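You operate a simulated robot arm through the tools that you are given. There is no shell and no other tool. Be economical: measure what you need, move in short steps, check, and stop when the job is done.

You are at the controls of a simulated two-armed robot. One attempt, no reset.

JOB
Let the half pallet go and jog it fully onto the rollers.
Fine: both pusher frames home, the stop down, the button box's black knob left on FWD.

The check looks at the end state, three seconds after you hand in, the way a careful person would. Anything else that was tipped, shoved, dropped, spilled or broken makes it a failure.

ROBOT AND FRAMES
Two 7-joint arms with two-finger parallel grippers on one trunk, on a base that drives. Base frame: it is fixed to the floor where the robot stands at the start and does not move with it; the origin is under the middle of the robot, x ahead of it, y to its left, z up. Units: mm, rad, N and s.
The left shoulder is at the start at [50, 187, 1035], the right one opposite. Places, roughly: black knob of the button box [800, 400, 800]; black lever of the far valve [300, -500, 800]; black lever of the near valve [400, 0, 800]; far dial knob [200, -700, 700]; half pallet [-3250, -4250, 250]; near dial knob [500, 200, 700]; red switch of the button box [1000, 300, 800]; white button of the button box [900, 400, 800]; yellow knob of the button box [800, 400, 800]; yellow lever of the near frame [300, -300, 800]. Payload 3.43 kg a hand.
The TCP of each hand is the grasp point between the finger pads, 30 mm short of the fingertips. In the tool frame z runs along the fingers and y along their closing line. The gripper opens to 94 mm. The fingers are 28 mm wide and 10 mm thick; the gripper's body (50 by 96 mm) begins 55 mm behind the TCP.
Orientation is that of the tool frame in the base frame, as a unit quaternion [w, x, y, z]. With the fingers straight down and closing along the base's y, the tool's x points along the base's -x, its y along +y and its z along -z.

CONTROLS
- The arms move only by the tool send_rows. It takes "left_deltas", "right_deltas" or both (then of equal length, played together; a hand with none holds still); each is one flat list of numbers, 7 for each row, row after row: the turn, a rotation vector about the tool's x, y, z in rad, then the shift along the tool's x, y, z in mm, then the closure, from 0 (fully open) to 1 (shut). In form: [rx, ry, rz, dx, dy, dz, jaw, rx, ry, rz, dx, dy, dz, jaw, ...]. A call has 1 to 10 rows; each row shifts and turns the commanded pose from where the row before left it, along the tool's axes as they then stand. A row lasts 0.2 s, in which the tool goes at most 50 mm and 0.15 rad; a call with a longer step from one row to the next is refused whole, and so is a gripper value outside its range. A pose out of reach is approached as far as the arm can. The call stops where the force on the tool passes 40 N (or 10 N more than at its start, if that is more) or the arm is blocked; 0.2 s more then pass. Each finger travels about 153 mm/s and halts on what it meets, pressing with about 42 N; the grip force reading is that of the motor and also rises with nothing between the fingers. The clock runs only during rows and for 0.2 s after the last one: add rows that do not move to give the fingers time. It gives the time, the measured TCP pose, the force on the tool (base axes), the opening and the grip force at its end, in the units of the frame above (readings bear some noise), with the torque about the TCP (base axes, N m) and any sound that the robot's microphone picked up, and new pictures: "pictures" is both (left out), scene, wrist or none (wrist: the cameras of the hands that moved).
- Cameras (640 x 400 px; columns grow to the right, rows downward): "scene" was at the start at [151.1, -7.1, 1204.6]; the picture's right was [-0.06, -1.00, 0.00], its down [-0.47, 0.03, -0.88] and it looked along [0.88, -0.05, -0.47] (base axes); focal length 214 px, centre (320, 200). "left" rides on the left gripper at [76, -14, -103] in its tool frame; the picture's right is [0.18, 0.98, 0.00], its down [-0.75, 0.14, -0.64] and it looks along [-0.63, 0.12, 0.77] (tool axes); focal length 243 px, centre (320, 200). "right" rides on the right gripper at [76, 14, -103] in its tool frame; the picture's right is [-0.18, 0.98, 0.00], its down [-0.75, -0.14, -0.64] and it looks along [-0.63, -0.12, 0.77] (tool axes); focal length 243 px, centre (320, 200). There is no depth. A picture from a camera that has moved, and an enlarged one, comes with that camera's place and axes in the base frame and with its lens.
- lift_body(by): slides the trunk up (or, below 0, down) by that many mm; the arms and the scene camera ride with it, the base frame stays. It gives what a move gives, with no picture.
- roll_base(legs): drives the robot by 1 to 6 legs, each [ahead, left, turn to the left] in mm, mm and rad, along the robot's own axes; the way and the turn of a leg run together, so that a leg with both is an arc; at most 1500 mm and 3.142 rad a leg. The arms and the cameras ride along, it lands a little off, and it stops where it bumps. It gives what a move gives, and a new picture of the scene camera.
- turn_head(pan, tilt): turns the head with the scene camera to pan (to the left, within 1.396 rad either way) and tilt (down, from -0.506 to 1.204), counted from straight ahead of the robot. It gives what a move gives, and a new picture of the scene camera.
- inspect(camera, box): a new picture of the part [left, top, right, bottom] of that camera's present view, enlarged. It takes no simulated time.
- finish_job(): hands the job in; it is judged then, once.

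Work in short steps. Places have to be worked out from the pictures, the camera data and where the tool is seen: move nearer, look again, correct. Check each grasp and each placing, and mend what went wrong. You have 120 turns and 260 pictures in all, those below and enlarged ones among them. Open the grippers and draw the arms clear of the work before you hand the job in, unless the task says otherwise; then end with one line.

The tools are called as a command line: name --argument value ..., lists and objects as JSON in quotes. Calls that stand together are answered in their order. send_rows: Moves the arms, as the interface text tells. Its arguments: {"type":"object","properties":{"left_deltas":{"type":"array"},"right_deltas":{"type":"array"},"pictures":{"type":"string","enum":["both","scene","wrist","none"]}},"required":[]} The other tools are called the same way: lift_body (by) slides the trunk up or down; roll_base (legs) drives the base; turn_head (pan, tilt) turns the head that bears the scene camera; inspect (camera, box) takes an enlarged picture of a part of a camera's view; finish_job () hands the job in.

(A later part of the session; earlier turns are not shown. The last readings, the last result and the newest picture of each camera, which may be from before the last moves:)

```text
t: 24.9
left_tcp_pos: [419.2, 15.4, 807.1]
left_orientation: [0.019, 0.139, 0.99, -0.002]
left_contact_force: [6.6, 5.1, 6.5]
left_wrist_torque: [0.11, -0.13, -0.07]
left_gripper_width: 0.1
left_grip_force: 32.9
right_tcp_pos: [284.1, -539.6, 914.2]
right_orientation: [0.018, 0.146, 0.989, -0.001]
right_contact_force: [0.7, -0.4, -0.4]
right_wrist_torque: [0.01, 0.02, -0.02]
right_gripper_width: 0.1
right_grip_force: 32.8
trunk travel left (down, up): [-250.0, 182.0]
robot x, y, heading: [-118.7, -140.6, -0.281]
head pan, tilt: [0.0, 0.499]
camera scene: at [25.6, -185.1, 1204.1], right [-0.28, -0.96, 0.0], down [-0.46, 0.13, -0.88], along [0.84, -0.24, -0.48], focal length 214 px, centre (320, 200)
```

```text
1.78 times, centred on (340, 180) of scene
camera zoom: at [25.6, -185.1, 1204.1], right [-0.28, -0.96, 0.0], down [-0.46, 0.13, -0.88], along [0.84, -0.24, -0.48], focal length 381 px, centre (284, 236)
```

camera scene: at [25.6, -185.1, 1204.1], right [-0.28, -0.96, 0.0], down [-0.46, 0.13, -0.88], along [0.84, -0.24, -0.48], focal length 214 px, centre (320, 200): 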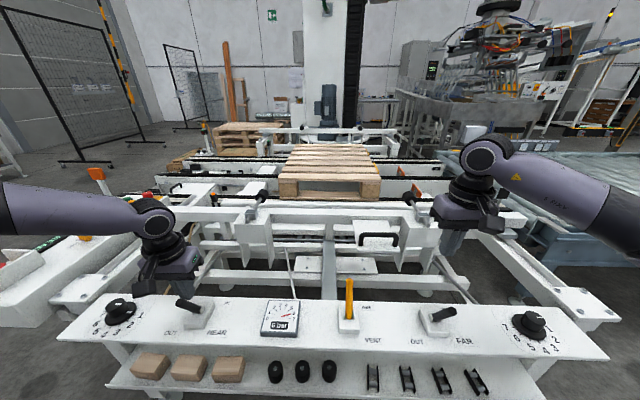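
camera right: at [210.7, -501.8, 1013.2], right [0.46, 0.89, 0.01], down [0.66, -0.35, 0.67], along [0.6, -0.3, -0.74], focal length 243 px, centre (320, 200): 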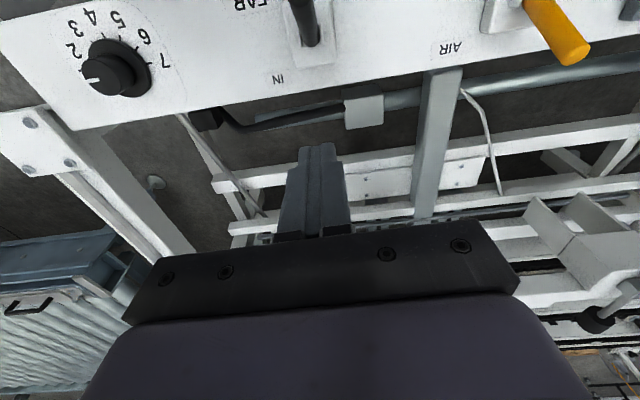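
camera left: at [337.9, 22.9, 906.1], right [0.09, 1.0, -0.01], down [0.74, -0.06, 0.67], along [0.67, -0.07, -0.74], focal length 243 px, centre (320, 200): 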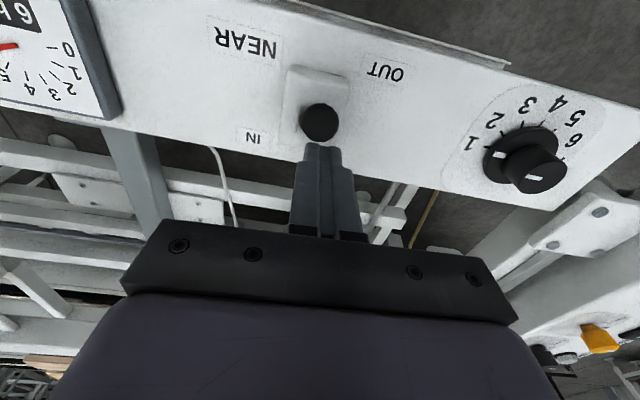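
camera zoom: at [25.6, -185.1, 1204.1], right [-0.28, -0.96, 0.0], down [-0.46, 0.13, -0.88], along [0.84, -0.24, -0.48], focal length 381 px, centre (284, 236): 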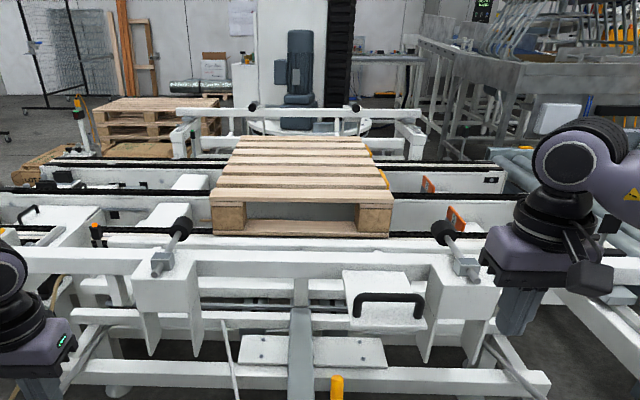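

The refused step was too long; I lift the hands again with legal steps.

send_rows --left_deltas '[0, 0, 0, -10, 0, 0, 1, 0, 0, 0, 0, 0, -48, 1, 0, 0, 0, 0, 0, -48, 1, 0, 0, 0, 0, 0, -48, 1, 0, 0, 0, 0, 0, -48, 1, 0, 0, 0, 20, 0, -40, 1, 0, 0, 0, 30, 0, 0, 1]' --right_deltas '[0, 0, 0, 0, 0, -30, 1, 0, 0, 0, 0, 0, -40, 1, 0, 0, 0, 0, 0, -40, 1, 0, 0, 0, 0, 0, -30, 1, 0, 0, 0, 0, 0, 0, 1, 0, 0, 0, 0, 0, 0, 1, 0, 0, 0, 0, 0, 0, 1]' --pictures "scene"

```text
t: 26.5
left_tcp_pos: [371.5, 27.2, 1037.5]
left_orientation: [0.018, 0.14, 0.99, -0.003]
left_contact_force: [-0.2, 0.2, -0.2]
left_wrist_torque: [-0.01, -0.04, -0.03]
left_gripper_width: 0.0
left_grip_force: 33.0
right_tcp_pos: [277.0, -536.6, 1052.5]
right_orientation: [0.018, 0.146, 0.989, -0.001]
right_contact_force: [0.0, -0.1, 0.1]
right_wrist_torque: [-0.03, 0.0, 0.0]
right_gripper_width: 0.0
right_grip_force: 33.0
trunk travel left (down, up): [-250.0, 182.0]
robot x, y, heading: [-119.5, -140.0, -0.281]
head pan, tilt: [0.0, 0.499]
camera scene: at [25.3, -185.2, 1204.2], right [-0.28, -0.96, 0.0], down [-0.46, 0.13, -0.88], along [0.84, -0.24, -0.48], focal length 214 px, centre (320, 200)
```

scene: 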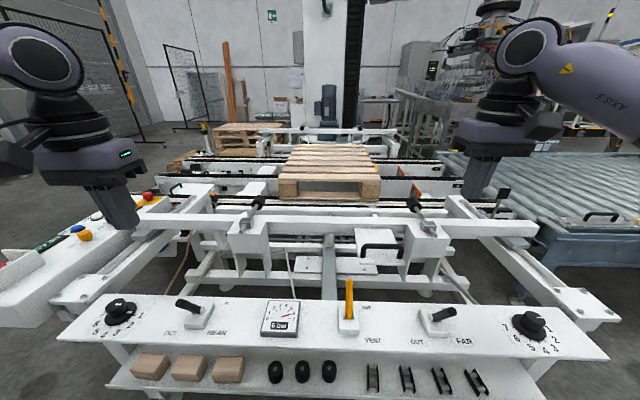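

Both levers OUT and the near frame well back. Now I drive around to the operator side (+y side) of the button box, turning while still clear of it.

roll_base --legs '[[-250, 0, 0], [0, 1450, 0], [985, 0, 0], [0, 0, -1.571]]'

turn_head --pan 0.0 --tilt 0.7

```text
t: 49.3
left_tcp_pos: [1152.7, 552.0, 1037.6]
left_orientation: [0.011, 0.795, 0.606, -0.016]
left_contact_force: [-0.2, 0.3, -1.3]
left_wrist_torque: [0.04, 0.01, 0.03]
left_gripper_width: 0.2
left_grip_force: 33.0
right_tcp_pos: [587.5, 638.9, 1053.5]
right_orientation: [0.012, 0.799, 0.602, -0.013]
right_contact_force: [1.6, -0.6, -0.7]
right_wrist_torque: [0.01, 0.0, -0.01]
right_gripper_width: 0.0
right_grip_force: 32.8
trunk travel left (down, up): [-250.0, 182.0]
robot x, y, heading: [978.5, 1041.5, -1.841]
head pan, tilt: [0.0, 0.499]
camera scene: at [940.0, 895.9, 1204.1], right [-0.96, 0.27, 0.0], down [0.13, 0.46, -0.88], along [-0.23, -0.85, -0.48], focal length 214 px, centre (320, 200)
```

scene: 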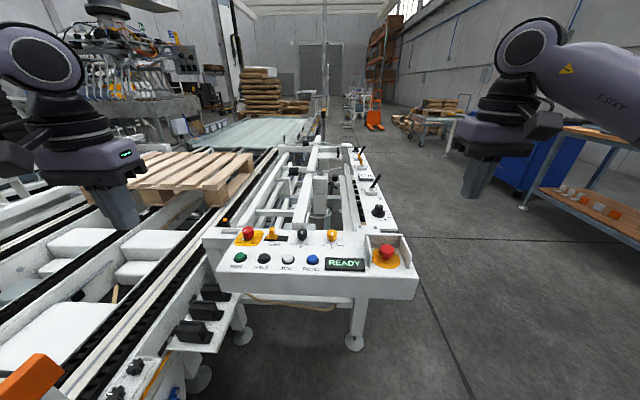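

```text
t: 50.0
left_tcp_pos: [1152.7, 552.4, 1035.5]
left_orientation: [0.011, 0.796, 0.605, -0.016]
left_contact_force: [-0.3, 1.3, 0.3]
left_wrist_torque: [0.02, 0.02, 0.01]
left_gripper_width: 0.1
left_grip_force: 33.0
right_tcp_pos: [587.2, 639.8, 1053.5]
right_orientation: [0.012, 0.798, 0.602, -0.013]
right_contact_force: [0.8, 0.1, -0.1]
right_wrist_torque: [-0.01, -0.01, 0.02]
right_gripper_width: 0.0
right_grip_force: 33.1
trunk travel left (down, up): [-250.0, 182.0]
robot x, y, heading: [976.2, 1040.4, -1.841]
head pan, tilt: [0.0, 0.7]
camera scene: at [941.7, 901.7, 1186.5], right [-0.96, 0.27, 0.0], down [0.17, 0.62, -0.77], along [-0.2, -0.74, -0.64], focal length 214 px, centre (320, 200)
```

scene: 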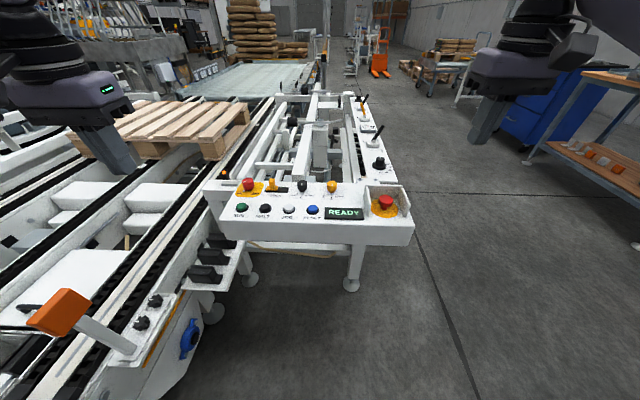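

inspect --camera "scene" --box '[210, 160, 420, 260]'

inspect --camera "scene" --box '[0, 60, 320, 260]'

```text
3.05 times, centred on (315, 210) of scene
camera zoom: at [941.7, 901.7, 1186.5], right [-0.96, 0.27, 0.0], down [0.17, 0.62, -0.77], along [-0.2, -0.74, -0.64], focal length 654 px, centre (335, 170)
```

zoom: 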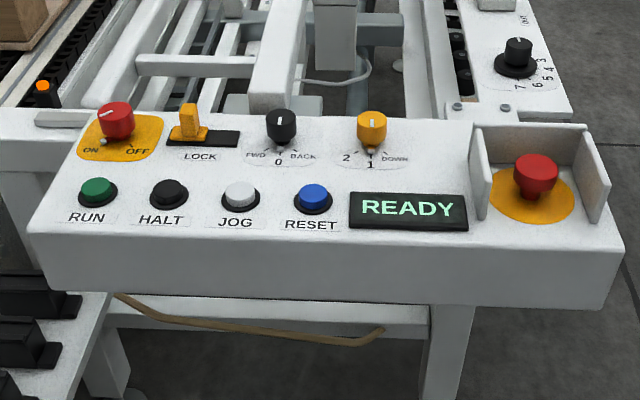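

```text
2.00 times, centred on (160, 160) of scene
camera zoom: at [941.7, 901.7, 1186.5], right [-0.96, 0.27, 0.0], down [0.17, 0.62, -0.77], along [-0.2, -0.74, -0.64], focal length 429 px, centre (640, 280)
```

zoom: 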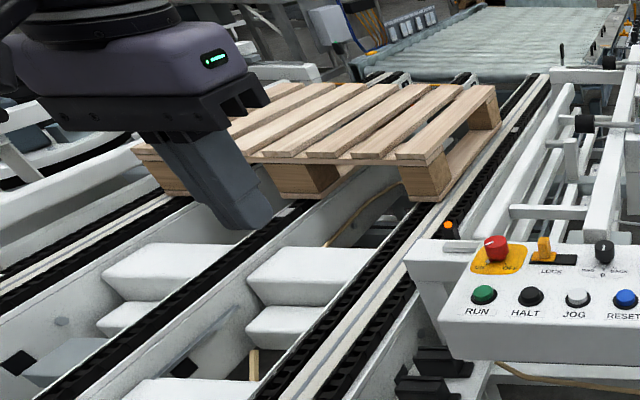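

Knob legends: yellow stop knob 2/1/DOWN, black FWD/0/BACK, LOCK slide, red ON/OFF. I shift right and go a bit closer so the left hand can work on the box, staying clear of the lamp post on my left.

roll_base --legs '[[0, -120, 0], [110, 0, 0]]'

turn_head --pan 0.3 --tilt 0.85

inspect --camera "scene" --box '[240, 130, 400, 230]'

```text
t: 52.5
left_tcp_pos: [1007.5, 478.4, 1036.1]
left_orientation: [0.011, 0.795, 0.606, -0.014]
left_contact_force: [-0.2, -1.1, 0.7]
left_wrist_torque: [0.04, 0.01, -0.02]
left_gripper_width: 0.0
left_grip_force: 32.7
right_tcp_pos: [440.2, 564.5, 1053.0]
right_orientation: [0.011, 0.798, 0.602, -0.013]
right_contact_force: [1.1, -0.7, -0.6]
right_wrist_torque: [0.02, 0.02, 0.0]
right_gripper_width: 0.0
right_grip_force: 32.8
trunk travel left (down, up): [-250.0, 182.0]
robot x, y, heading: [832.4, 967.5, -1.84]
head pan, tilt: [0.0, 0.7]
camera scene: at [794.6, 827.8, 1186.3], right [-0.96, 0.27, 0.0], down [0.17, 0.62, -0.76], along [-0.2, -0.74, -0.64], focal length 214 px, centre (320, 200)
```

scene: 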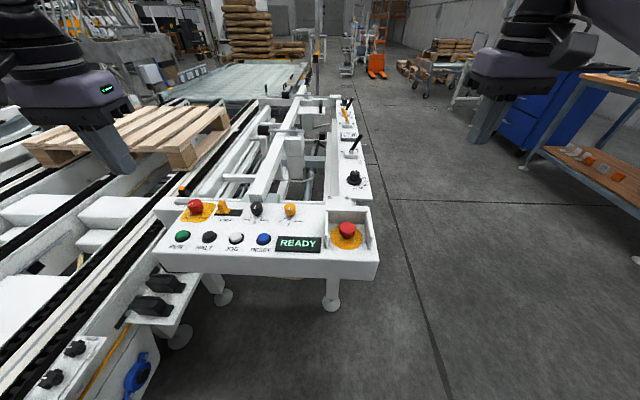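

```text
t: 53.3
left_tcp_pos: [1006.8, 479.6, 1035.8]
left_orientation: [0.011, 0.795, 0.607, -0.016]
left_contact_force: [0.5, 0.2, -0.5]
left_wrist_torque: [-0.03, 0.0, 0.0]
left_gripper_width: 0.1
left_grip_force: 32.3
right_tcp_pos: [440.7, 565.5, 1053.8]
right_orientation: [0.012, 0.799, 0.602, -0.013]
right_contact_force: [-1.2, -0.5, -0.9]
right_wrist_torque: [-0.04, 0.0, 0.01]
right_gripper_width: 0.1
right_grip_force: 32.4
trunk travel left (down, up): [-250.0, 182.0]
robot x, y, heading: [833.1, 968.8, -1.836]
head pan, tilt: [0.3, 0.85]
camera scene: at [819.7, 832.0, 1174.2], right [-1.0, -0.03, 0.0], down [-0.02, 0.75, -0.66], along [0.02, -0.66, -0.75], focal length 214 px, centre (320, 200)
```

scene: 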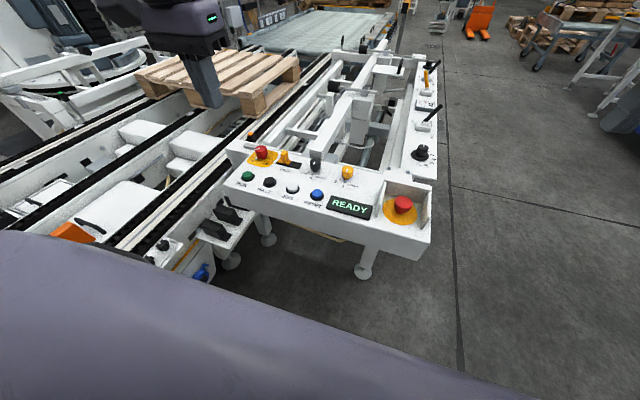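

```text
4.00 times, centred on (320, 180) of scene
camera zoom: at [819.7, 832.0, 1174.2], right [-1.0, -0.03, 0.0], down [-0.02, 0.75, -0.66], along [0.02, -0.66, -0.75], focal length 858 px, centre (320, 280)
```

zoom: 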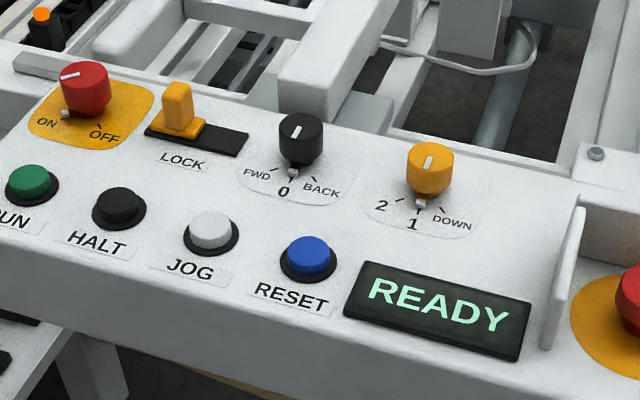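

Closer look: red is ON, black at 0, yellow stop at 1 (needs DOWN, counter-clockwise from above), display READY. The knobs are ~590 mm ahead, so I roll 100 mm closer and lower the left hand to look from its wrist camera.

roll_base --legs '[[100, 0, 0]]'

send_rows --left_deltas '[0, 0, 0, 0, -40, 20, 0, 0, 0, 0, 0, -40, 20, 0, 0, 0, 0, 0, -40, 20, 0, 0, 0, 0, 0, -40, 20, 0]' --pictures "both"

```text
t: 54.5
left_tcp_pos: [979.4, 382.4, 1036.0]
left_orientation: [0.012, 0.796, 0.606, -0.015]
left_contact_force: [0.0, 0.6, -0.4]
left_wrist_torque: [0.01, -0.03, 0.0]
left_gripper_width: 0.0
left_grip_force: 32.9
right_tcp_pos: [413.1, 471.0, 1052.7]
right_orientation: [0.012, 0.799, 0.601, -0.013]
right_contact_force: [0.2, -0.2, -0.3]
right_wrist_torque: [0.01, 0.01, -0.01]
right_gripper_width: 0.0
right_grip_force: 32.6
trunk travel left (down, up): [-250.0, 182.0]
robot x, y, heading: [805.2, 877.3, -1.84]
head pan, tilt: [0.3, 0.85]
camera scene: at [793.0, 736.5, 1174.0], right [-1.0, -0.03, 0.0], down [-0.02, 0.75, -0.66], along [0.02, -0.66, -0.75], focal length 214 px, centre (320, 200)
```

scene: 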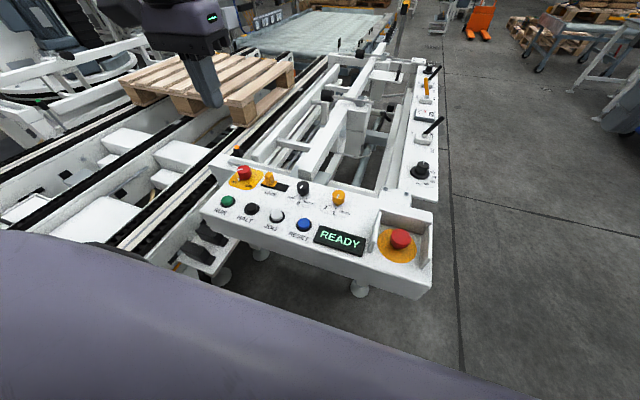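

```text
t: 55.5
left_tcp_pos: [826.3, 424.4, 954.0]
left_orientation: [0.011, 0.794, 0.607, -0.016]
left_contact_force: [-0.3, 0.0, 0.5]
left_wrist_torque: [0.0, 0.02, -0.01]
left_gripper_width: 93.9
left_grip_force: 0.1
right_tcp_pos: [414.0, 471.8, 1053.9]
right_orientation: [0.013, 0.799, 0.601, -0.014]
right_contact_force: [1.0, 0.5, -0.2]
right_wrist_torque: [-0.02, 0.02, 0.01]
right_gripper_width: 0.3
right_grip_force: 32.9
trunk travel left (down, up): [-250.0, 182.0]
robot x, y, heading: [803.5, 874.3, -1.844]
head pan, tilt: [0.3, 0.85]
camera scene: at [793.2, 736.4, 1174.1], right [-1.0, -0.03, 0.0], down [-0.02, 0.75, -0.66], along [0.02, -0.66, -0.75], focal length 214 px, centre (320, 200)
camera left: at [833.6, 505.0, 1053.9], right [1.0, -0.08, -0.01], down [-0.05, -0.74, 0.67], along [-0.06, -0.67, -0.74], focal length 243 px, centre (320, 200)
```

scene: 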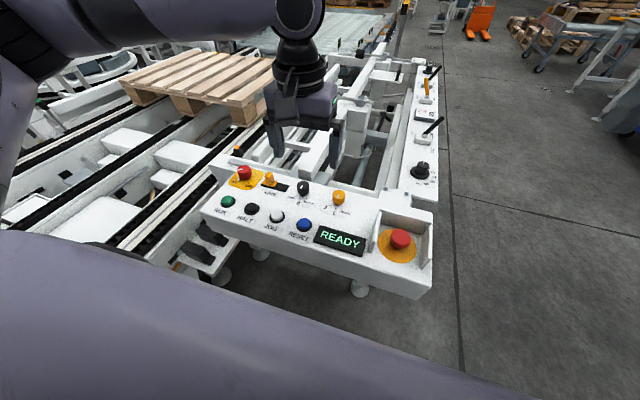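
left: 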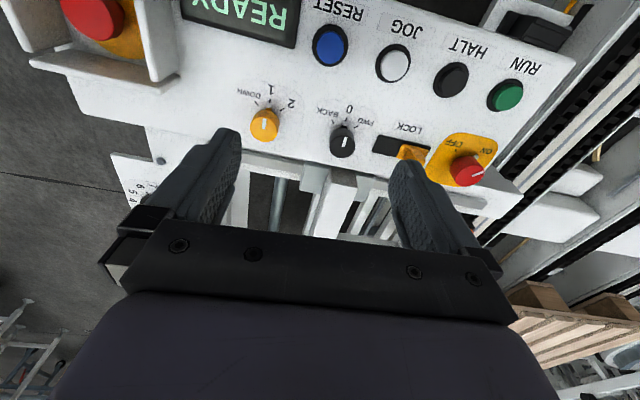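

Triangulation gives the black knob top ≈ (844, 371, 805) and the yellow one ≈ (762, 397, 805). I straighten the slight hand tilt and move over the yellow knob at z ≈ 870.

send_rows --left_deltas '[0, 0.04, 0, -11, -14, 20, 0, 0, 0, 0, -11, -14, 20, 0, 0, 0, 0, -11, -13, 20, 0, 0, 0, 0, -10, -13, 22, 0, 0, 0, 0, 0, 0, 0, 0]' --pictures "both"

inspect --camera "scene" --box '[240, 110, 400, 250]'

```text
t: 56.7
left_tcp_pos: [837.5, 415.0, 883.0]
left_orientation: [-0.003, 0.795, 0.607, -0.001]
left_contact_force: [-0.6, 0.3, -0.2]
left_wrist_torque: [-0.01, -0.02, -0.02]
left_gripper_width: 93.9
left_grip_force: 0.1
left hand out of reach, approached as far as the arm can: row 1, 2, 3, 4
right_tcp_pos: [414.6, 471.4, 1053.0]
right_orientation: [0.012, 0.799, 0.602, -0.013]
right_contact_force: [-0.4, -0.5, 0.1]
right_wrist_torque: [0.03, 0.02, 0.0]
right_gripper_width: 0.3
right_grip_force: 32.7
trunk travel left (down, up): [-250.0, 182.0]
robot x, y, heading: [804.9, 875.0, -1.844]
head pan, tilt: [0.3, 0.85]
camera scene: at [793.2, 737.0, 1174.1], right [-1.0, -0.03, 0.0], down [-0.02, 0.75, -0.66], along [0.02, -0.66, -0.75], focal length 214 px, centre (320, 200)
camera left: at [844.6, 492.5, 986.2], right [1.0, -0.08, 0.0], down [-0.06, -0.77, 0.64], along [-0.06, -0.64, -0.77], focal length 243 px, centre (320, 200)
```

scene: 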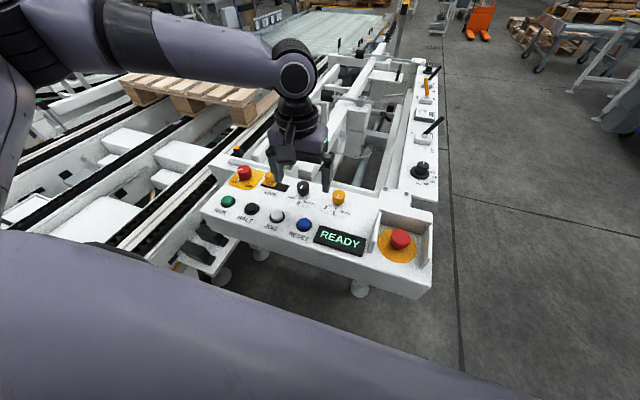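
left: 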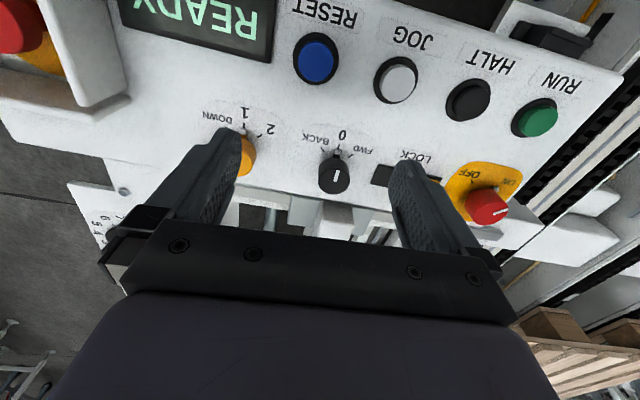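

```text
2.86 times, centred on (320, 180) of scene
camera zoom: at [793.2, 737.0, 1174.1], right [-1.0, -0.03, 0.0], down [-0.02, 0.75, -0.66], along [0.02, -0.66, -0.75], focal length 613 px, centre (320, 257)
```

zoom: 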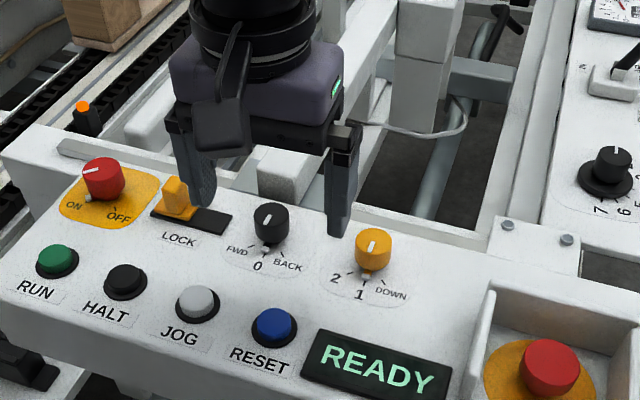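

The left hand cannot cross that far inward, so I raise it and shift the base 120 mm to the right to bring the knobs in front of the left shoulder.

send_rows --left_deltas '[0, 0, 0, 0, 20, -45, 0, 0, 0, 0, 0, 20, -45, 0]' --pictures "none"

roll_base --legs '[[0, -120, 0]]'

```text
t: 57.3
left_tcp_pos: [877.5, 404.1, 975.1]
left_orientation: [-0.001, 0.795, 0.606, -0.001]
left_contact_force: [-0.1, -1.9, -0.6]
left_wrist_torque: [-0.02, 0.02, 0.0]
left_gripper_width: 94.0
left_grip_force: 0.0
right_tcp_pos: [412.9, 471.0, 1054.2]
right_orientation: [0.013, 0.799, 0.602, -0.014]
right_contact_force: [-0.6, 0.3, -0.3]
right_wrist_torque: [0.0, -0.01, 0.01]
right_gripper_width: 0.0
right_grip_force: 33.2
trunk travel left (down, up): [-250.0, 182.0]
robot x, y, heading: [807.4, 875.0, -1.84]
head pan, tilt: [0.3, 0.85]
```

```text
t: 59.0
left_tcp_pos: [763.5, 435.9, 974.4]
left_orientation: [0.0, 0.795, 0.606, 0.0]
left_contact_force: [0.0, -0.8, 0.5]
left_wrist_torque: [0.01, 0.01, -0.02]
left_gripper_width: 94.1
left_grip_force: 0.2
right_tcp_pos: [301.4, 503.1, 1053.1]
right_orientation: [0.012, 0.798, 0.603, -0.013]
right_contact_force: [-0.1, 0.2, 0.2]
right_wrist_torque: [0.0, 0.02, 0.0]
right_gripper_width: 0.0
right_grip_force: 33.2
trunk travel left (down, up): [-250.0, 182.0]
robot x, y, heading: [689.8, 902.6, -1.84]
head pan, tilt: [0.3, 0.85]
camera scene: at [681.0, 768.1, 1174.2], right [-1.0, -0.03, 0.0], down [-0.02, 0.75, -0.66], along [0.02, -0.66, -0.75], focal length 214 px, centre (320, 200)
```

scene: 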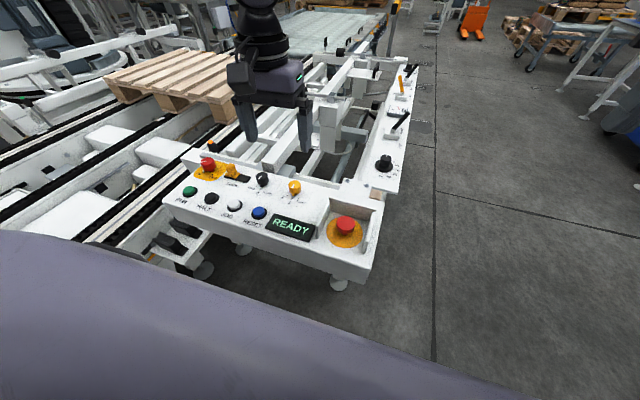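

Now the hand is nearly over the yellow knob; I move 38 mm ahead, 9 mm left and down to z ≈ 870.

send_rows --left_deltas '[0, 0, 0, -20, 5, 30, 0, 0, 0, 0, -18, 4, 40, 0, 0, 0, 0, 0, 0, 34, 0, 0, 0, 0, 0, 0, 0, 0]' --pictures "wrist"

inspect --camera "scene" --box '[200, 100, 360, 230]'

```text
t: 60.0
left_tcp_pos: [761.5, 396.4, 870.7]
left_orientation: [-0.001, 0.796, 0.605, 0.001]
left_contact_force: [-0.6, -0.3, -0.3]
left_wrist_torque: [0.01, -0.02, 0.0]
left_gripper_width: 94.0
left_grip_force: 0.1
right_tcp_pos: [301.6, 503.1, 1054.0]
right_orientation: [0.012, 0.799, 0.602, -0.013]
right_contact_force: [0.2, 0.0, -0.3]
right_wrist_torque: [-0.01, 0.04, -0.01]
right_gripper_width: 0.0
right_grip_force: 33.1
trunk travel left (down, up): [-250.0, 182.0]
robot x, y, heading: [695.0, 904.7, -1.837]
head pan, tilt: [0.3, 0.85]
camera left: at [769.1, 473.3, 973.8], right [1.0, -0.08, 0.0], down [-0.06, -0.77, 0.64], along [-0.05, -0.64, -0.77], focal length 243 px, centre (320, 200)
```

left: 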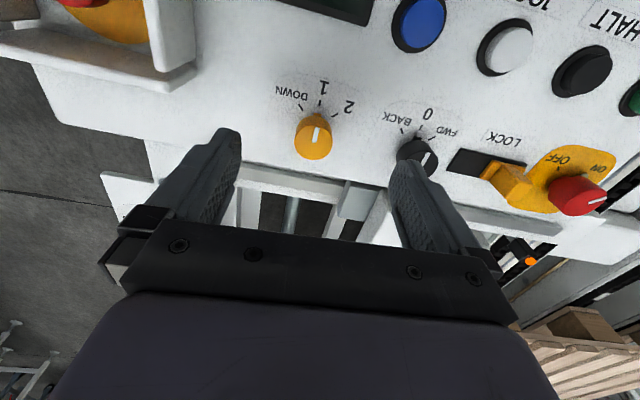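

```text
3.08 times, centred on (280, 165) of scene
camera zoom: at [681.1, 768.1, 1174.2], right [-1.0, -0.03, 0.0], down [-0.02, 0.75, -0.66], along [0.02, -0.66, -0.75], focal length 660 px, centre (443, 308)
```

zoom: 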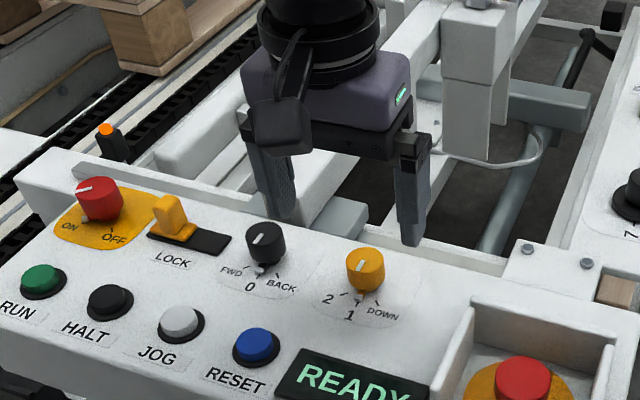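

The yellow knob top is at ≈ (758, 396, 808), about 27 mm across. I part-close the jaws, go down to TCP z ≈ 810, and check.

send_rows --left_deltas '[0, 0, 0, 0, -3, 0, 0.35, 0, 0, 0, 0, 0, 20, 0.35, 0, 0, 0, 0, 0, 20, 0.35, 0, 0, 0, 0, 0, 20, 0.35, 0, 0, 0, 0, 0, 0, 0.35]' --pictures "wrist"

inspect --camera "scene" --box '[200, 100, 360, 230]'

```text
t: 61.1
left_tcp_pos: [766.8, 401.1, 814.0]
left_orientation: [-0.001, 0.796, 0.606, 0.0]
left_contact_force: [-1.1, 0.9, -0.1]
left_wrist_torque: [-0.01, -0.02, -0.03]
left_gripper_width: 61.6
left_grip_force: 0.1
left hand out of reach, approached as far as the arm can: row 4
right_tcp_pos: [300.8, 502.0, 1053.2]
right_orientation: [0.013, 0.798, 0.603, -0.013]
right_contact_force: [0.6, 0.6, -0.4]
right_wrist_torque: [-0.03, 0.01, -0.04]
right_gripper_width: 0.1
right_grip_force: 33.3
trunk travel left (down, up): [-250.0, 182.0]
robot x, y, heading: [696.1, 903.7, -1.844]
head pan, tilt: [0.3, 0.85]
camera left: at [773.8, 478.0, 917.4], right [1.0, -0.08, 0.0], down [-0.06, -0.77, 0.64], along [-0.05, -0.64, -0.77], focal length 243 px, centre (320, 200)
```

left: 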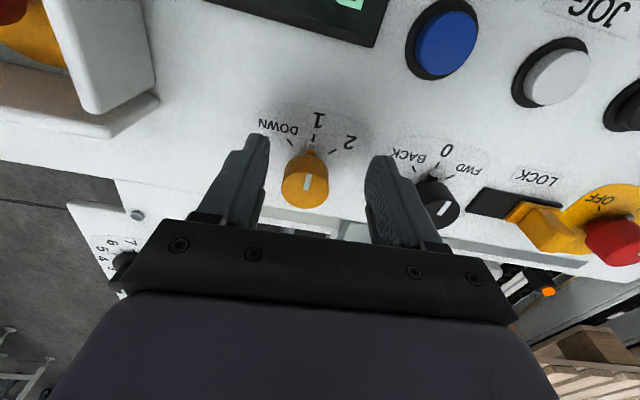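

```text
3.08 times, centred on (280, 165) of scene
camera zoom: at [681.1, 768.1, 1174.1], right [-1.0, -0.03, 0.0], down [-0.02, 0.75, -0.66], along [0.02, -0.66, -0.75], focal length 660 px, centre (443, 308)
```

zoom: 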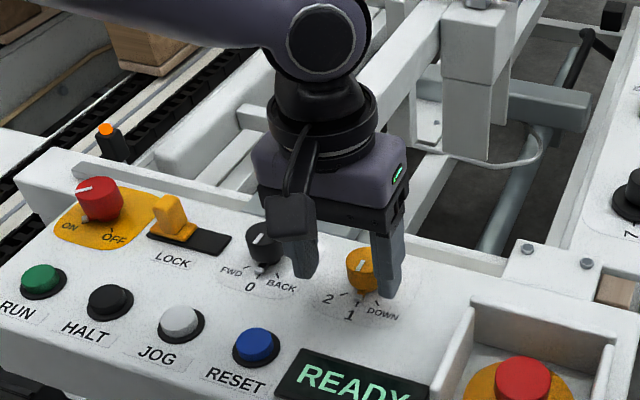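

The arm is just short sideways again, so I rise and shift the base another 80 mm right.

send_rows --left_deltas '[0, 0, 0, 0, 0, -40, 0.35, 0, 0, 0, 0, 0, -40, 0.35]' --pictures "none"

roll_base --legs '[[15, -80, 0]]'

```text
t: 61.8
left_tcp_pos: [767.0, 398.2, 893.0]
left_orientation: [-0.001, 0.795, 0.606, 0.0]
left_contact_force: [0.5, 0.3, -0.1]
left_wrist_torque: [0.03, 0.01, -0.01]
left_gripper_width: 61.1
left_grip_force: 0.0
right_tcp_pos: [302.3, 503.7, 1053.9]
right_orientation: [0.012, 0.799, 0.602, -0.013]
right_contact_force: [0.1, 0.3, -0.5]
right_wrist_torque: [0.0, 0.03, 0.01]
right_gripper_width: 0.0
right_grip_force: 33.6
trunk travel left (down, up): [-250.0, 182.0]
robot x, y, heading: [691.2, 905.2, -1.842]
head pan, tilt: [0.3, 0.85]
```

```text
t: 63.1
left_tcp_pos: [685.8, 408.4, 893.2]
left_orientation: [0.0, 0.795, 0.606, 0.0]
left_contact_force: [0.3, -1.6, 0.4]
left_wrist_torque: [0.01, 0.02, 0.02]
left_gripper_width: 61.3
left_grip_force: 0.0
right_tcp_pos: [220.0, 509.9, 1054.7]
right_orientation: [0.013, 0.798, 0.602, -0.012]
right_contact_force: [0.5, 0.3, -0.2]
right_wrist_torque: [0.03, -0.01, -0.04]
right_gripper_width: 0.0
right_grip_force: 32.9
trunk travel left (down, up): [-250.0, 182.0]
robot x, y, heading: [613.3, 912.2, -1.838]
head pan, tilt: [0.3, 0.85]
camera scene: at [599.5, 775.2, 1174.1], right [-1.0, -0.03, 0.0], down [-0.02, 0.75, -0.66], along [0.02, -0.66, -0.75], focal length 214 px, centre (320, 200)
```

scene: 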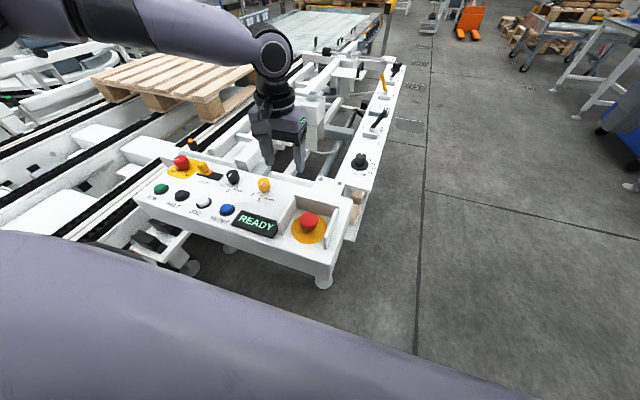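

Now I go 73 mm left, 8 mm back, then down over the yellow knob.

send_rows --left_deltas '[0, 0, 0, 4, 37, 0, 0.35, 0, 0, 0, 4, 36, 0, 0.35, 0, 0, 0, 0, 0, 25, 0.35, 0, 0, 0, 0, 0, 30, 0.35, 0, 0, 0, 0, 0, 27, 0.35, 0, 0, 0, 0, 0, 0, 0.35]' --pictures "wrist"

inspect --camera "scene" --box '[170, 100, 330, 230]'

```text
t: 64.5
left_tcp_pos: [758.6, 395.6, 809.0]
left_orientation: [-0.001, 0.795, 0.606, 0.0]
left_contact_force: [-0.6, -0.9, -0.9]
left_wrist_torque: [0.01, -0.02, 0.01]
left_gripper_width: 61.1
left_grip_force: 0.1
right_tcp_pos: [221.2, 509.8, 1054.0]
right_orientation: [0.012, 0.798, 0.602, -0.013]
right_contact_force: [0.1, 0.4, 0.0]
right_wrist_torque: [-0.01, 0.01, 0.03]
right_gripper_width: 0.0
right_grip_force: 33.0
trunk travel left (down, up): [-250.0, 182.0]
robot x, y, heading: [612.5, 911.9, -1.842]
head pan, tilt: [0.3, 0.85]
camera left: at [765.3, 473.7, 912.0], right [1.0, -0.08, 0.0], down [-0.06, -0.77, 0.64], along [-0.05, -0.64, -0.77], focal length 243 px, centre (320, 200)
```

left: 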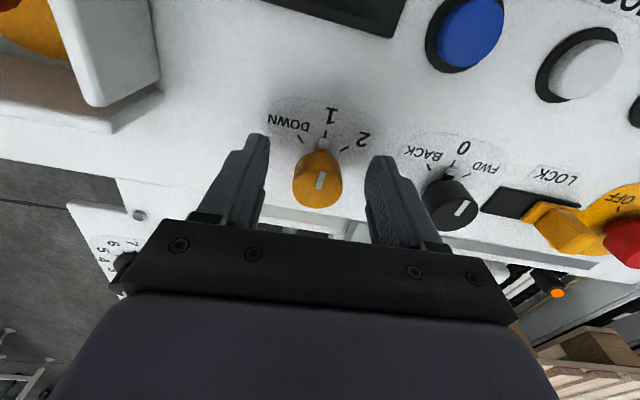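

```text
3.08 times, centred on (250, 165) of scene
camera zoom: at [599.7, 775.2, 1174.2], right [-1.0, -0.03, 0.0], down [-0.02, 0.75, -0.66], along [0.02, -0.66, -0.75], focal length 660 px, centre (535, 308)
```

zoom: 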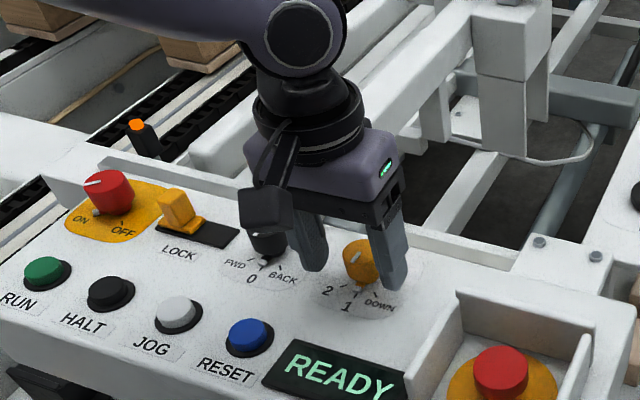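

The knob is between the fingers; I nudge 4 mm back, 5 mm lower and close on it.

send_rows --left_deltas '[0, 0, 0, 4, 0, 5, 0.35, 0, 0, 0, 0, 0, 0, 1, 0, 0, 0, 0, 0, 0, 1]' --pictures "wrist"

```text
t: 65.3
left_tcp_pos: [760.7, 400.5, 804.9]
left_orientation: [-0.001, 0.795, 0.607, 0.0]
left_contact_force: [2.1, -0.3, 0.4]
left_wrist_torque: [-0.04, -0.18, 0.07]
left_gripper_width: 29.4
left_grip_force: 44.8
right_tcp_pos: [221.7, 509.2, 1052.8]
right_orientation: [0.011, 0.799, 0.602, -0.012]
right_contact_force: [0.1, -0.2, 0.4]
right_wrist_torque: [0.01, -0.03, -0.01]
right_gripper_width: 0.0
right_grip_force: 32.7
trunk travel left (down, up): [-250.0, 182.0]
robot x, y, heading: [610.6, 911.9, -1.839]
head pan, tilt: [0.3, 0.85]
camera left: at [767.3, 477.8, 907.8], right [1.0, -0.08, 0.0], down [-0.06, -0.77, 0.64], along [-0.05, -0.64, -0.77], focal length 243 px, centre (320, 200)
```

left: 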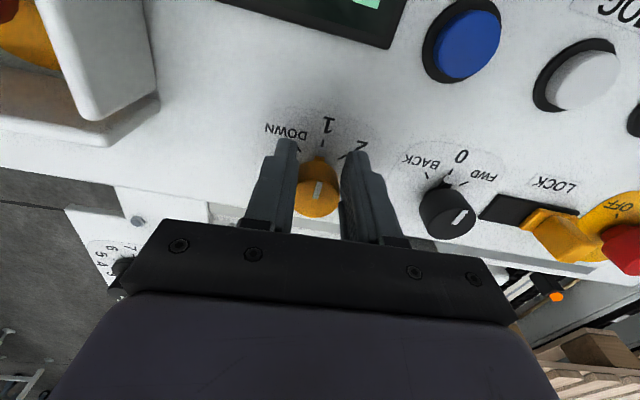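

Gripped (29 mm). I turn counter-clockwise (−z of tool) by about 0.8 rad.

send_rows --left_deltas '[0, 0, -0.14, 0, 0, 0, 1, 0, 0, -0.14, 0, 0, 0, 1, 0, 0, -0.14, 0, 0, 0, 1, 0, 0, -0.14, 0, 0, 0, 1, 0, 0, -0.14, 0, 0, 0, 1, 0, 0, -0.12, 0, 0, 0, 1]' --pictures "both"

```text
t: 66.2
left_tcp_pos: [753.0, 401.4, 804.5]
left_orientation: [-0.006, 0.656, 0.755, -0.002]
left_contact_force: [-6.2, -3.0, -7.3]
left_wrist_torque: [-0.12, -0.13, -0.14]
left_gripper_width: 29.3
left_grip_force: 45.4
right_tcp_pos: [219.5, 510.1, 1052.5]
right_orientation: [0.012, 0.8, 0.6, -0.012]
right_contact_force: [0.4, -0.2, -0.8]
right_wrist_torque: [0.0, 0.01, 0.0]
right_gripper_width: 0.2
right_grip_force: 33.0
trunk travel left (down, up): [-250.0, 182.0]
robot x, y, heading: [606.3, 911.0, -1.844]
head pan, tilt: [0.3, 0.85]
stopped in row 4 (left hand): the force on the tool passed its limit at 43 N (the readings are from after the stop); the commanded pose is now the measured one
camera scene: at [598.8, 774.4, 1174.2], right [-1.0, -0.03, 0.0], down [-0.02, 0.75, -0.66], along [0.02, -0.66, -0.75], focal length 214 px, centre (320, 200)
camera left: at [729.9, 474.4, 908.3], right [0.95, 0.32, -0.01], down [0.25, -0.73, 0.64], along [0.2, -0.61, -0.77], focal length 243 px, centre (320, 200)
```

scene: 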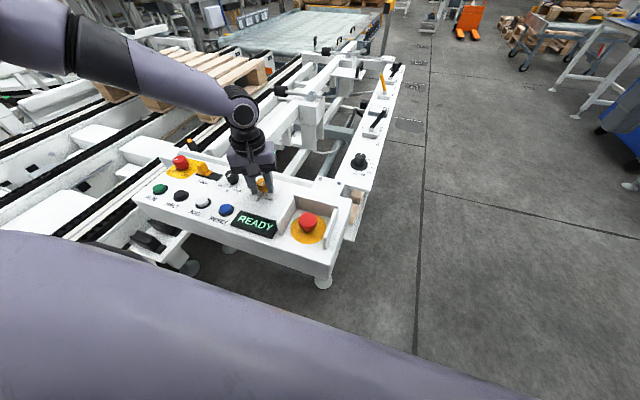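
left: 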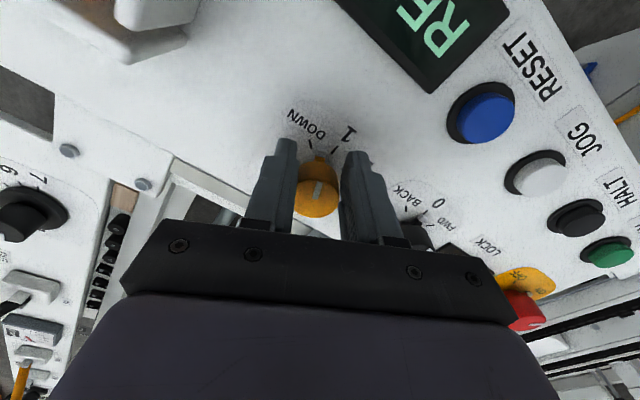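

The knob is about half way; the hand was pushed off a little. I continue the turn in smaller steps.

send_rows --left_deltas '[0, 0, -0.1, 0, 0, 0, 1, 0, 0, -0.1, 0, 0, 0, 1, 0, 0, -0.1, 0, 0, 0, 1, 0, 0, -0.1, 0, 0, 0, 1]' --pictures "wrist"

```text
t: 67.0
left_tcp_pos: [748.5, 401.0, 805.7]
left_orientation: [-0.009, 0.549, 0.836, -0.006]
left_contact_force: [-7.9, -6.1, -12.4]
left_wrist_torque: [-0.25, -0.46, -0.15]
left_gripper_width: 29.4
left_grip_force: 45.2
right_tcp_pos: [216.7, 509.7, 1053.8]
right_orientation: [0.012, 0.801, 0.599, -0.013]
right_contact_force: [0.3, -0.2, 0.2]
right_wrist_torque: [0.02, -0.01, 0.06]
right_gripper_width: 0.0
right_grip_force: 33.2
trunk travel left (down, up): [-250.0, 182.0]
robot x, y, heading: [606.9, 911.6, -1.845]
head pan, tilt: [0.3, 0.85]
stopped in row 3 (left hand): the force on the tool passed its limit at 42 N (the readings are from after the stop); the commanded pose is now the measured one
camera left: at [707.4, 464.7, 908.7], right [0.83, 0.56, -0.02], down [0.44, -0.64, 0.63], along [0.34, -0.53, -0.77], focal length 243 px, centre (320, 200)
```

left: 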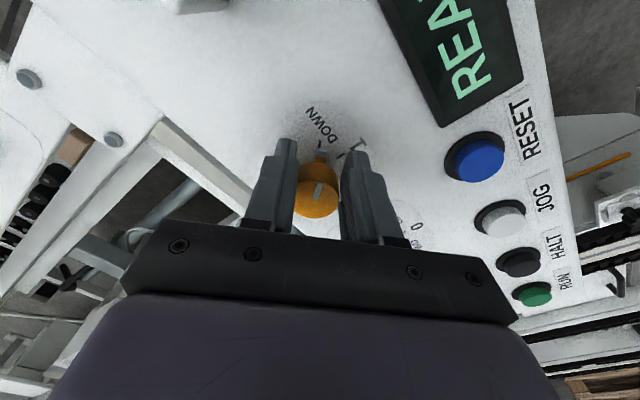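

The hand pivots around the knob axis, meaning I hold it ~14 mm off-axis; turned 0.68 rad so far, close to the DOWN tick. I turn a bit further with a compensating shift.

send_rows --left_deltas '[0, 0, -0.06, 0, -1, 0, 1, 0, 0, -0.06, 0, -1, 0, 1, 0, 0, -0.05, 0, -1, 0, 1]' --pictures "both"

inspect --camera "left" --box '[240, 90, 400, 230]'

```text
t: 67.8
left_tcp_pos: [744.7, 398.9, 806.8]
left_orientation: [-0.011, 0.475, 0.88, -0.004]
left_contact_force: [-19.7, -8.7, -20.4]
left_wrist_torque: [0.15, -0.58, -0.54]
left_gripper_width: 29.0
left_grip_force: 44.6
right_tcp_pos: [217.2, 509.0, 1052.9]
right_orientation: [0.012, 0.799, 0.601, -0.012]
right_contact_force: [-0.2, 1.0, 0.8]
right_wrist_torque: [0.02, -0.02, -0.01]
right_gripper_width: 0.1
right_grip_force: 33.0
trunk travel left (down, up): [-250.0, 182.0]
robot x, y, heading: [610.7, 910.2, -1.845]
head pan, tilt: [0.3, 0.85]
camera scene: at [597.1, 773.0, 1173.7], right [-1.0, -0.03, 0.0], down [-0.02, 0.75, -0.66], along [0.02, -0.66, -0.75], focal length 214 px, centre (320, 200)
camera left: at [693.9, 454.9, 909.4], right [0.72, 0.69, -0.01], down [0.55, -0.55, 0.63], along [0.43, -0.46, -0.78], focal length 243 px, centre (320, 200)
```

scene: 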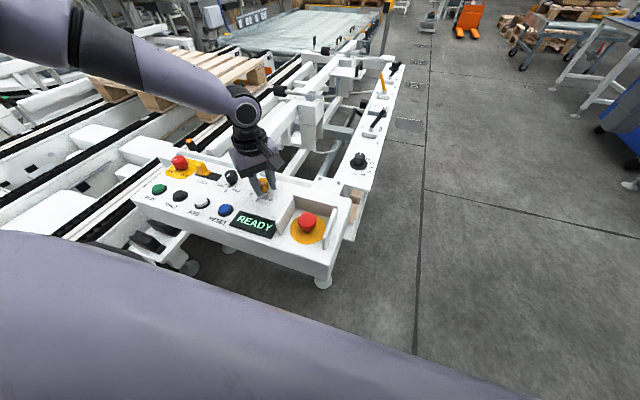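
left: 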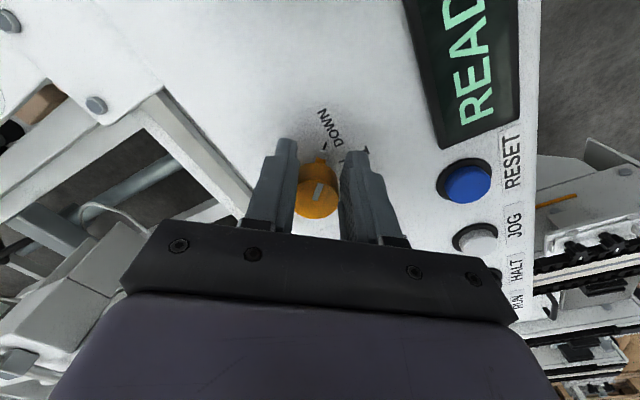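

```text
2.86 times, centred on (320, 160) of left
camera zoom: at [693.9, 454.9, 909.4], right [0.72, 0.69, -0.01], down [0.55, -0.55, 0.63], along [0.43, -0.46, -0.78], focal length 693 px, centre (320, 314)
```

zoom: 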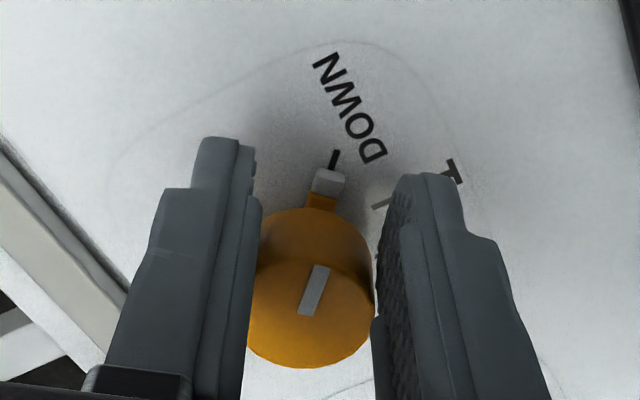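

The bead points at the DOWN tick. I release, rise 80 mm and re-inspect the knob.

send_rows --left_deltas '[0, 0, 0, 0, 0, 0, 0.35, 0, 0, 0, 0, 0, 0, 0.35, 0, 0, 0, 0, 0, -30, 0.35, 0, 0, 0, 0, 0, -40, 0.35, 0, 0, 0, 0, 0, -30, 0.35]' --pictures "wrist"

inspect --camera "scene" --box '[120, 100, 340, 240]'

```text
t: 69.0
left_tcp_pos: [750.2, 401.5, 906.4]
left_orientation: [-0.01, 0.475, 0.88, -0.004]
left_contact_force: [-0.8, -0.2, 0.3]
left_wrist_torque: [-0.03, -0.02, 0.0]
left_gripper_width: 61.1
left_grip_force: 0.0
right_tcp_pos: [219.3, 510.7, 1053.2]
right_orientation: [0.012, 0.799, 0.601, -0.013]
right_contact_force: [-0.1, 0.3, 0.1]
right_wrist_torque: [0.01, -0.02, -0.03]
right_gripper_width: 0.0
right_grip_force: 32.6
trunk travel left (down, up): [-250.0, 182.0]
robot x, y, heading: [609.3, 909.5, -1.841]
head pan, tilt: [0.3, 0.85]
camera left: at [698.5, 457.0, 1010.8], right [0.72, 0.69, -0.01], down [0.55, -0.55, 0.63], along [0.43, -0.46, -0.78], focal length 243 px, centre (320, 200)
```

left: 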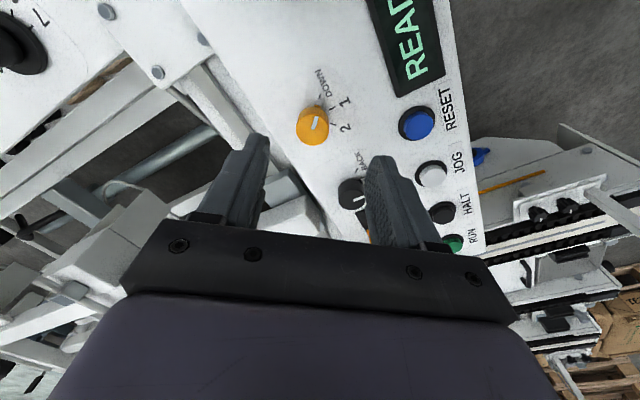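

```text
2.86 times, centred on (230, 170) of scene
camera zoom: at [598.4, 775.4, 1174.1], right [-1.0, -0.03, 0.0], down [-0.02, 0.75, -0.66], along [0.02, -0.66, -0.75], focal length 613 px, centre (577, 286)
```

zoom: 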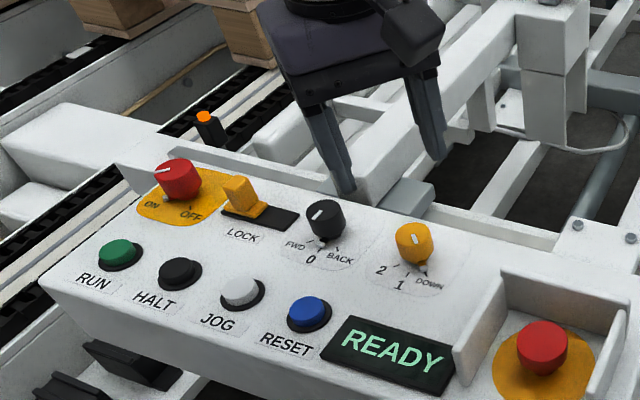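

Yellow knob is at DOWN. Next the black knob, estimated axis ≈ (839, 363); I rotate the hand part way back and move over it at z ≈ 860.

send_rows --left_deltas '[0, 0, 0.1325, 0, 0, 0, 0.35, 0, 0, 0.1325, 0, 0, 0, 0.35, 0, 0, 0.1325, 0, 0, 0, 0.35, 0, 0, 0.1325, 0, 0, 0, 0.35, 0, 0, 0, -15, 29, 0, 0.35, 0, 0, 0, -14, 29, 16, 0.35, 0, 0, 0, -14, 29, 30, 0.35, 0, 0, 0, 0, 0, 0, 0.35]' --pictures "both"

inspect --camera "scene" --box '[120, 100, 340, 240]'

```text
t: 70.8
left_tcp_pos: [836.1, 361.1, 859.6]
left_orientation: [-0.007, 0.688, 0.725, -0.008]
left_contact_force: [0.1, -0.1, 0.4]
left_wrist_torque: [-0.01, 0.0, -0.02]
left_gripper_width: 61.0
left_grip_force: 0.0
right_tcp_pos: [219.0, 511.1, 1053.2]
right_orientation: [0.011, 0.8, 0.6, -0.013]
right_contact_force: [0.6, 0.2, 0.3]
right_wrist_torque: [-0.03, 0.04, -0.03]
right_gripper_width: 0.0
right_grip_force: 33.1
trunk travel left (down, up): [-250.0, 182.0]
robot x, y, heading: [610.6, 913.6, -1.843]
head pan, tilt: [0.3, 0.85]
camera scene: at [598.4, 775.2, 1174.2], right [-1.0, -0.03, 0.0], down [-0.02, 0.75, -0.66], along [0.02, -0.66, -0.75], focal length 214 px, centre (320, 200)
camera left: at [820.7, 436.7, 962.0], right [0.97, 0.23, -0.02], down [0.19, -0.74, 0.64], along [0.14, -0.62, -0.77], focal length 243 px, centre (320, 200)
```

scene: 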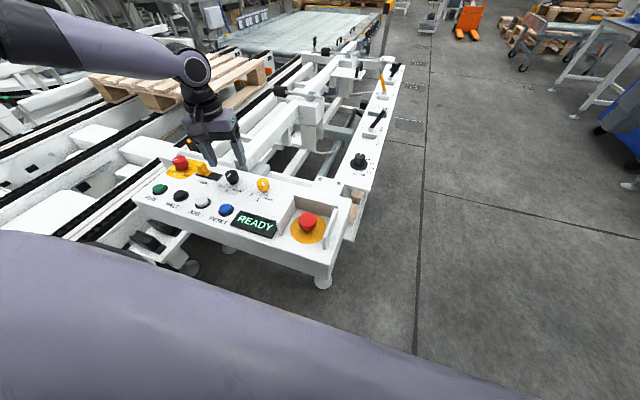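
left: 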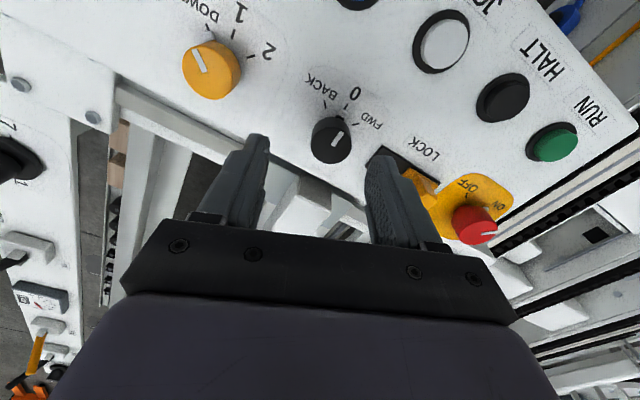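

```text
2.86 times, centred on (230, 170) of scene
camera zoom: at [598.4, 775.2, 1174.2], right [-1.0, -0.03, 0.0], down [-0.02, 0.75, -0.66], along [0.02, -0.66, -0.75], focal length 613 px, centre (577, 286)
```

zoom: 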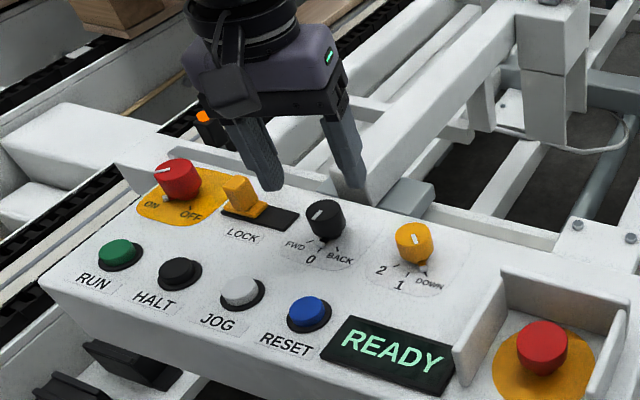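

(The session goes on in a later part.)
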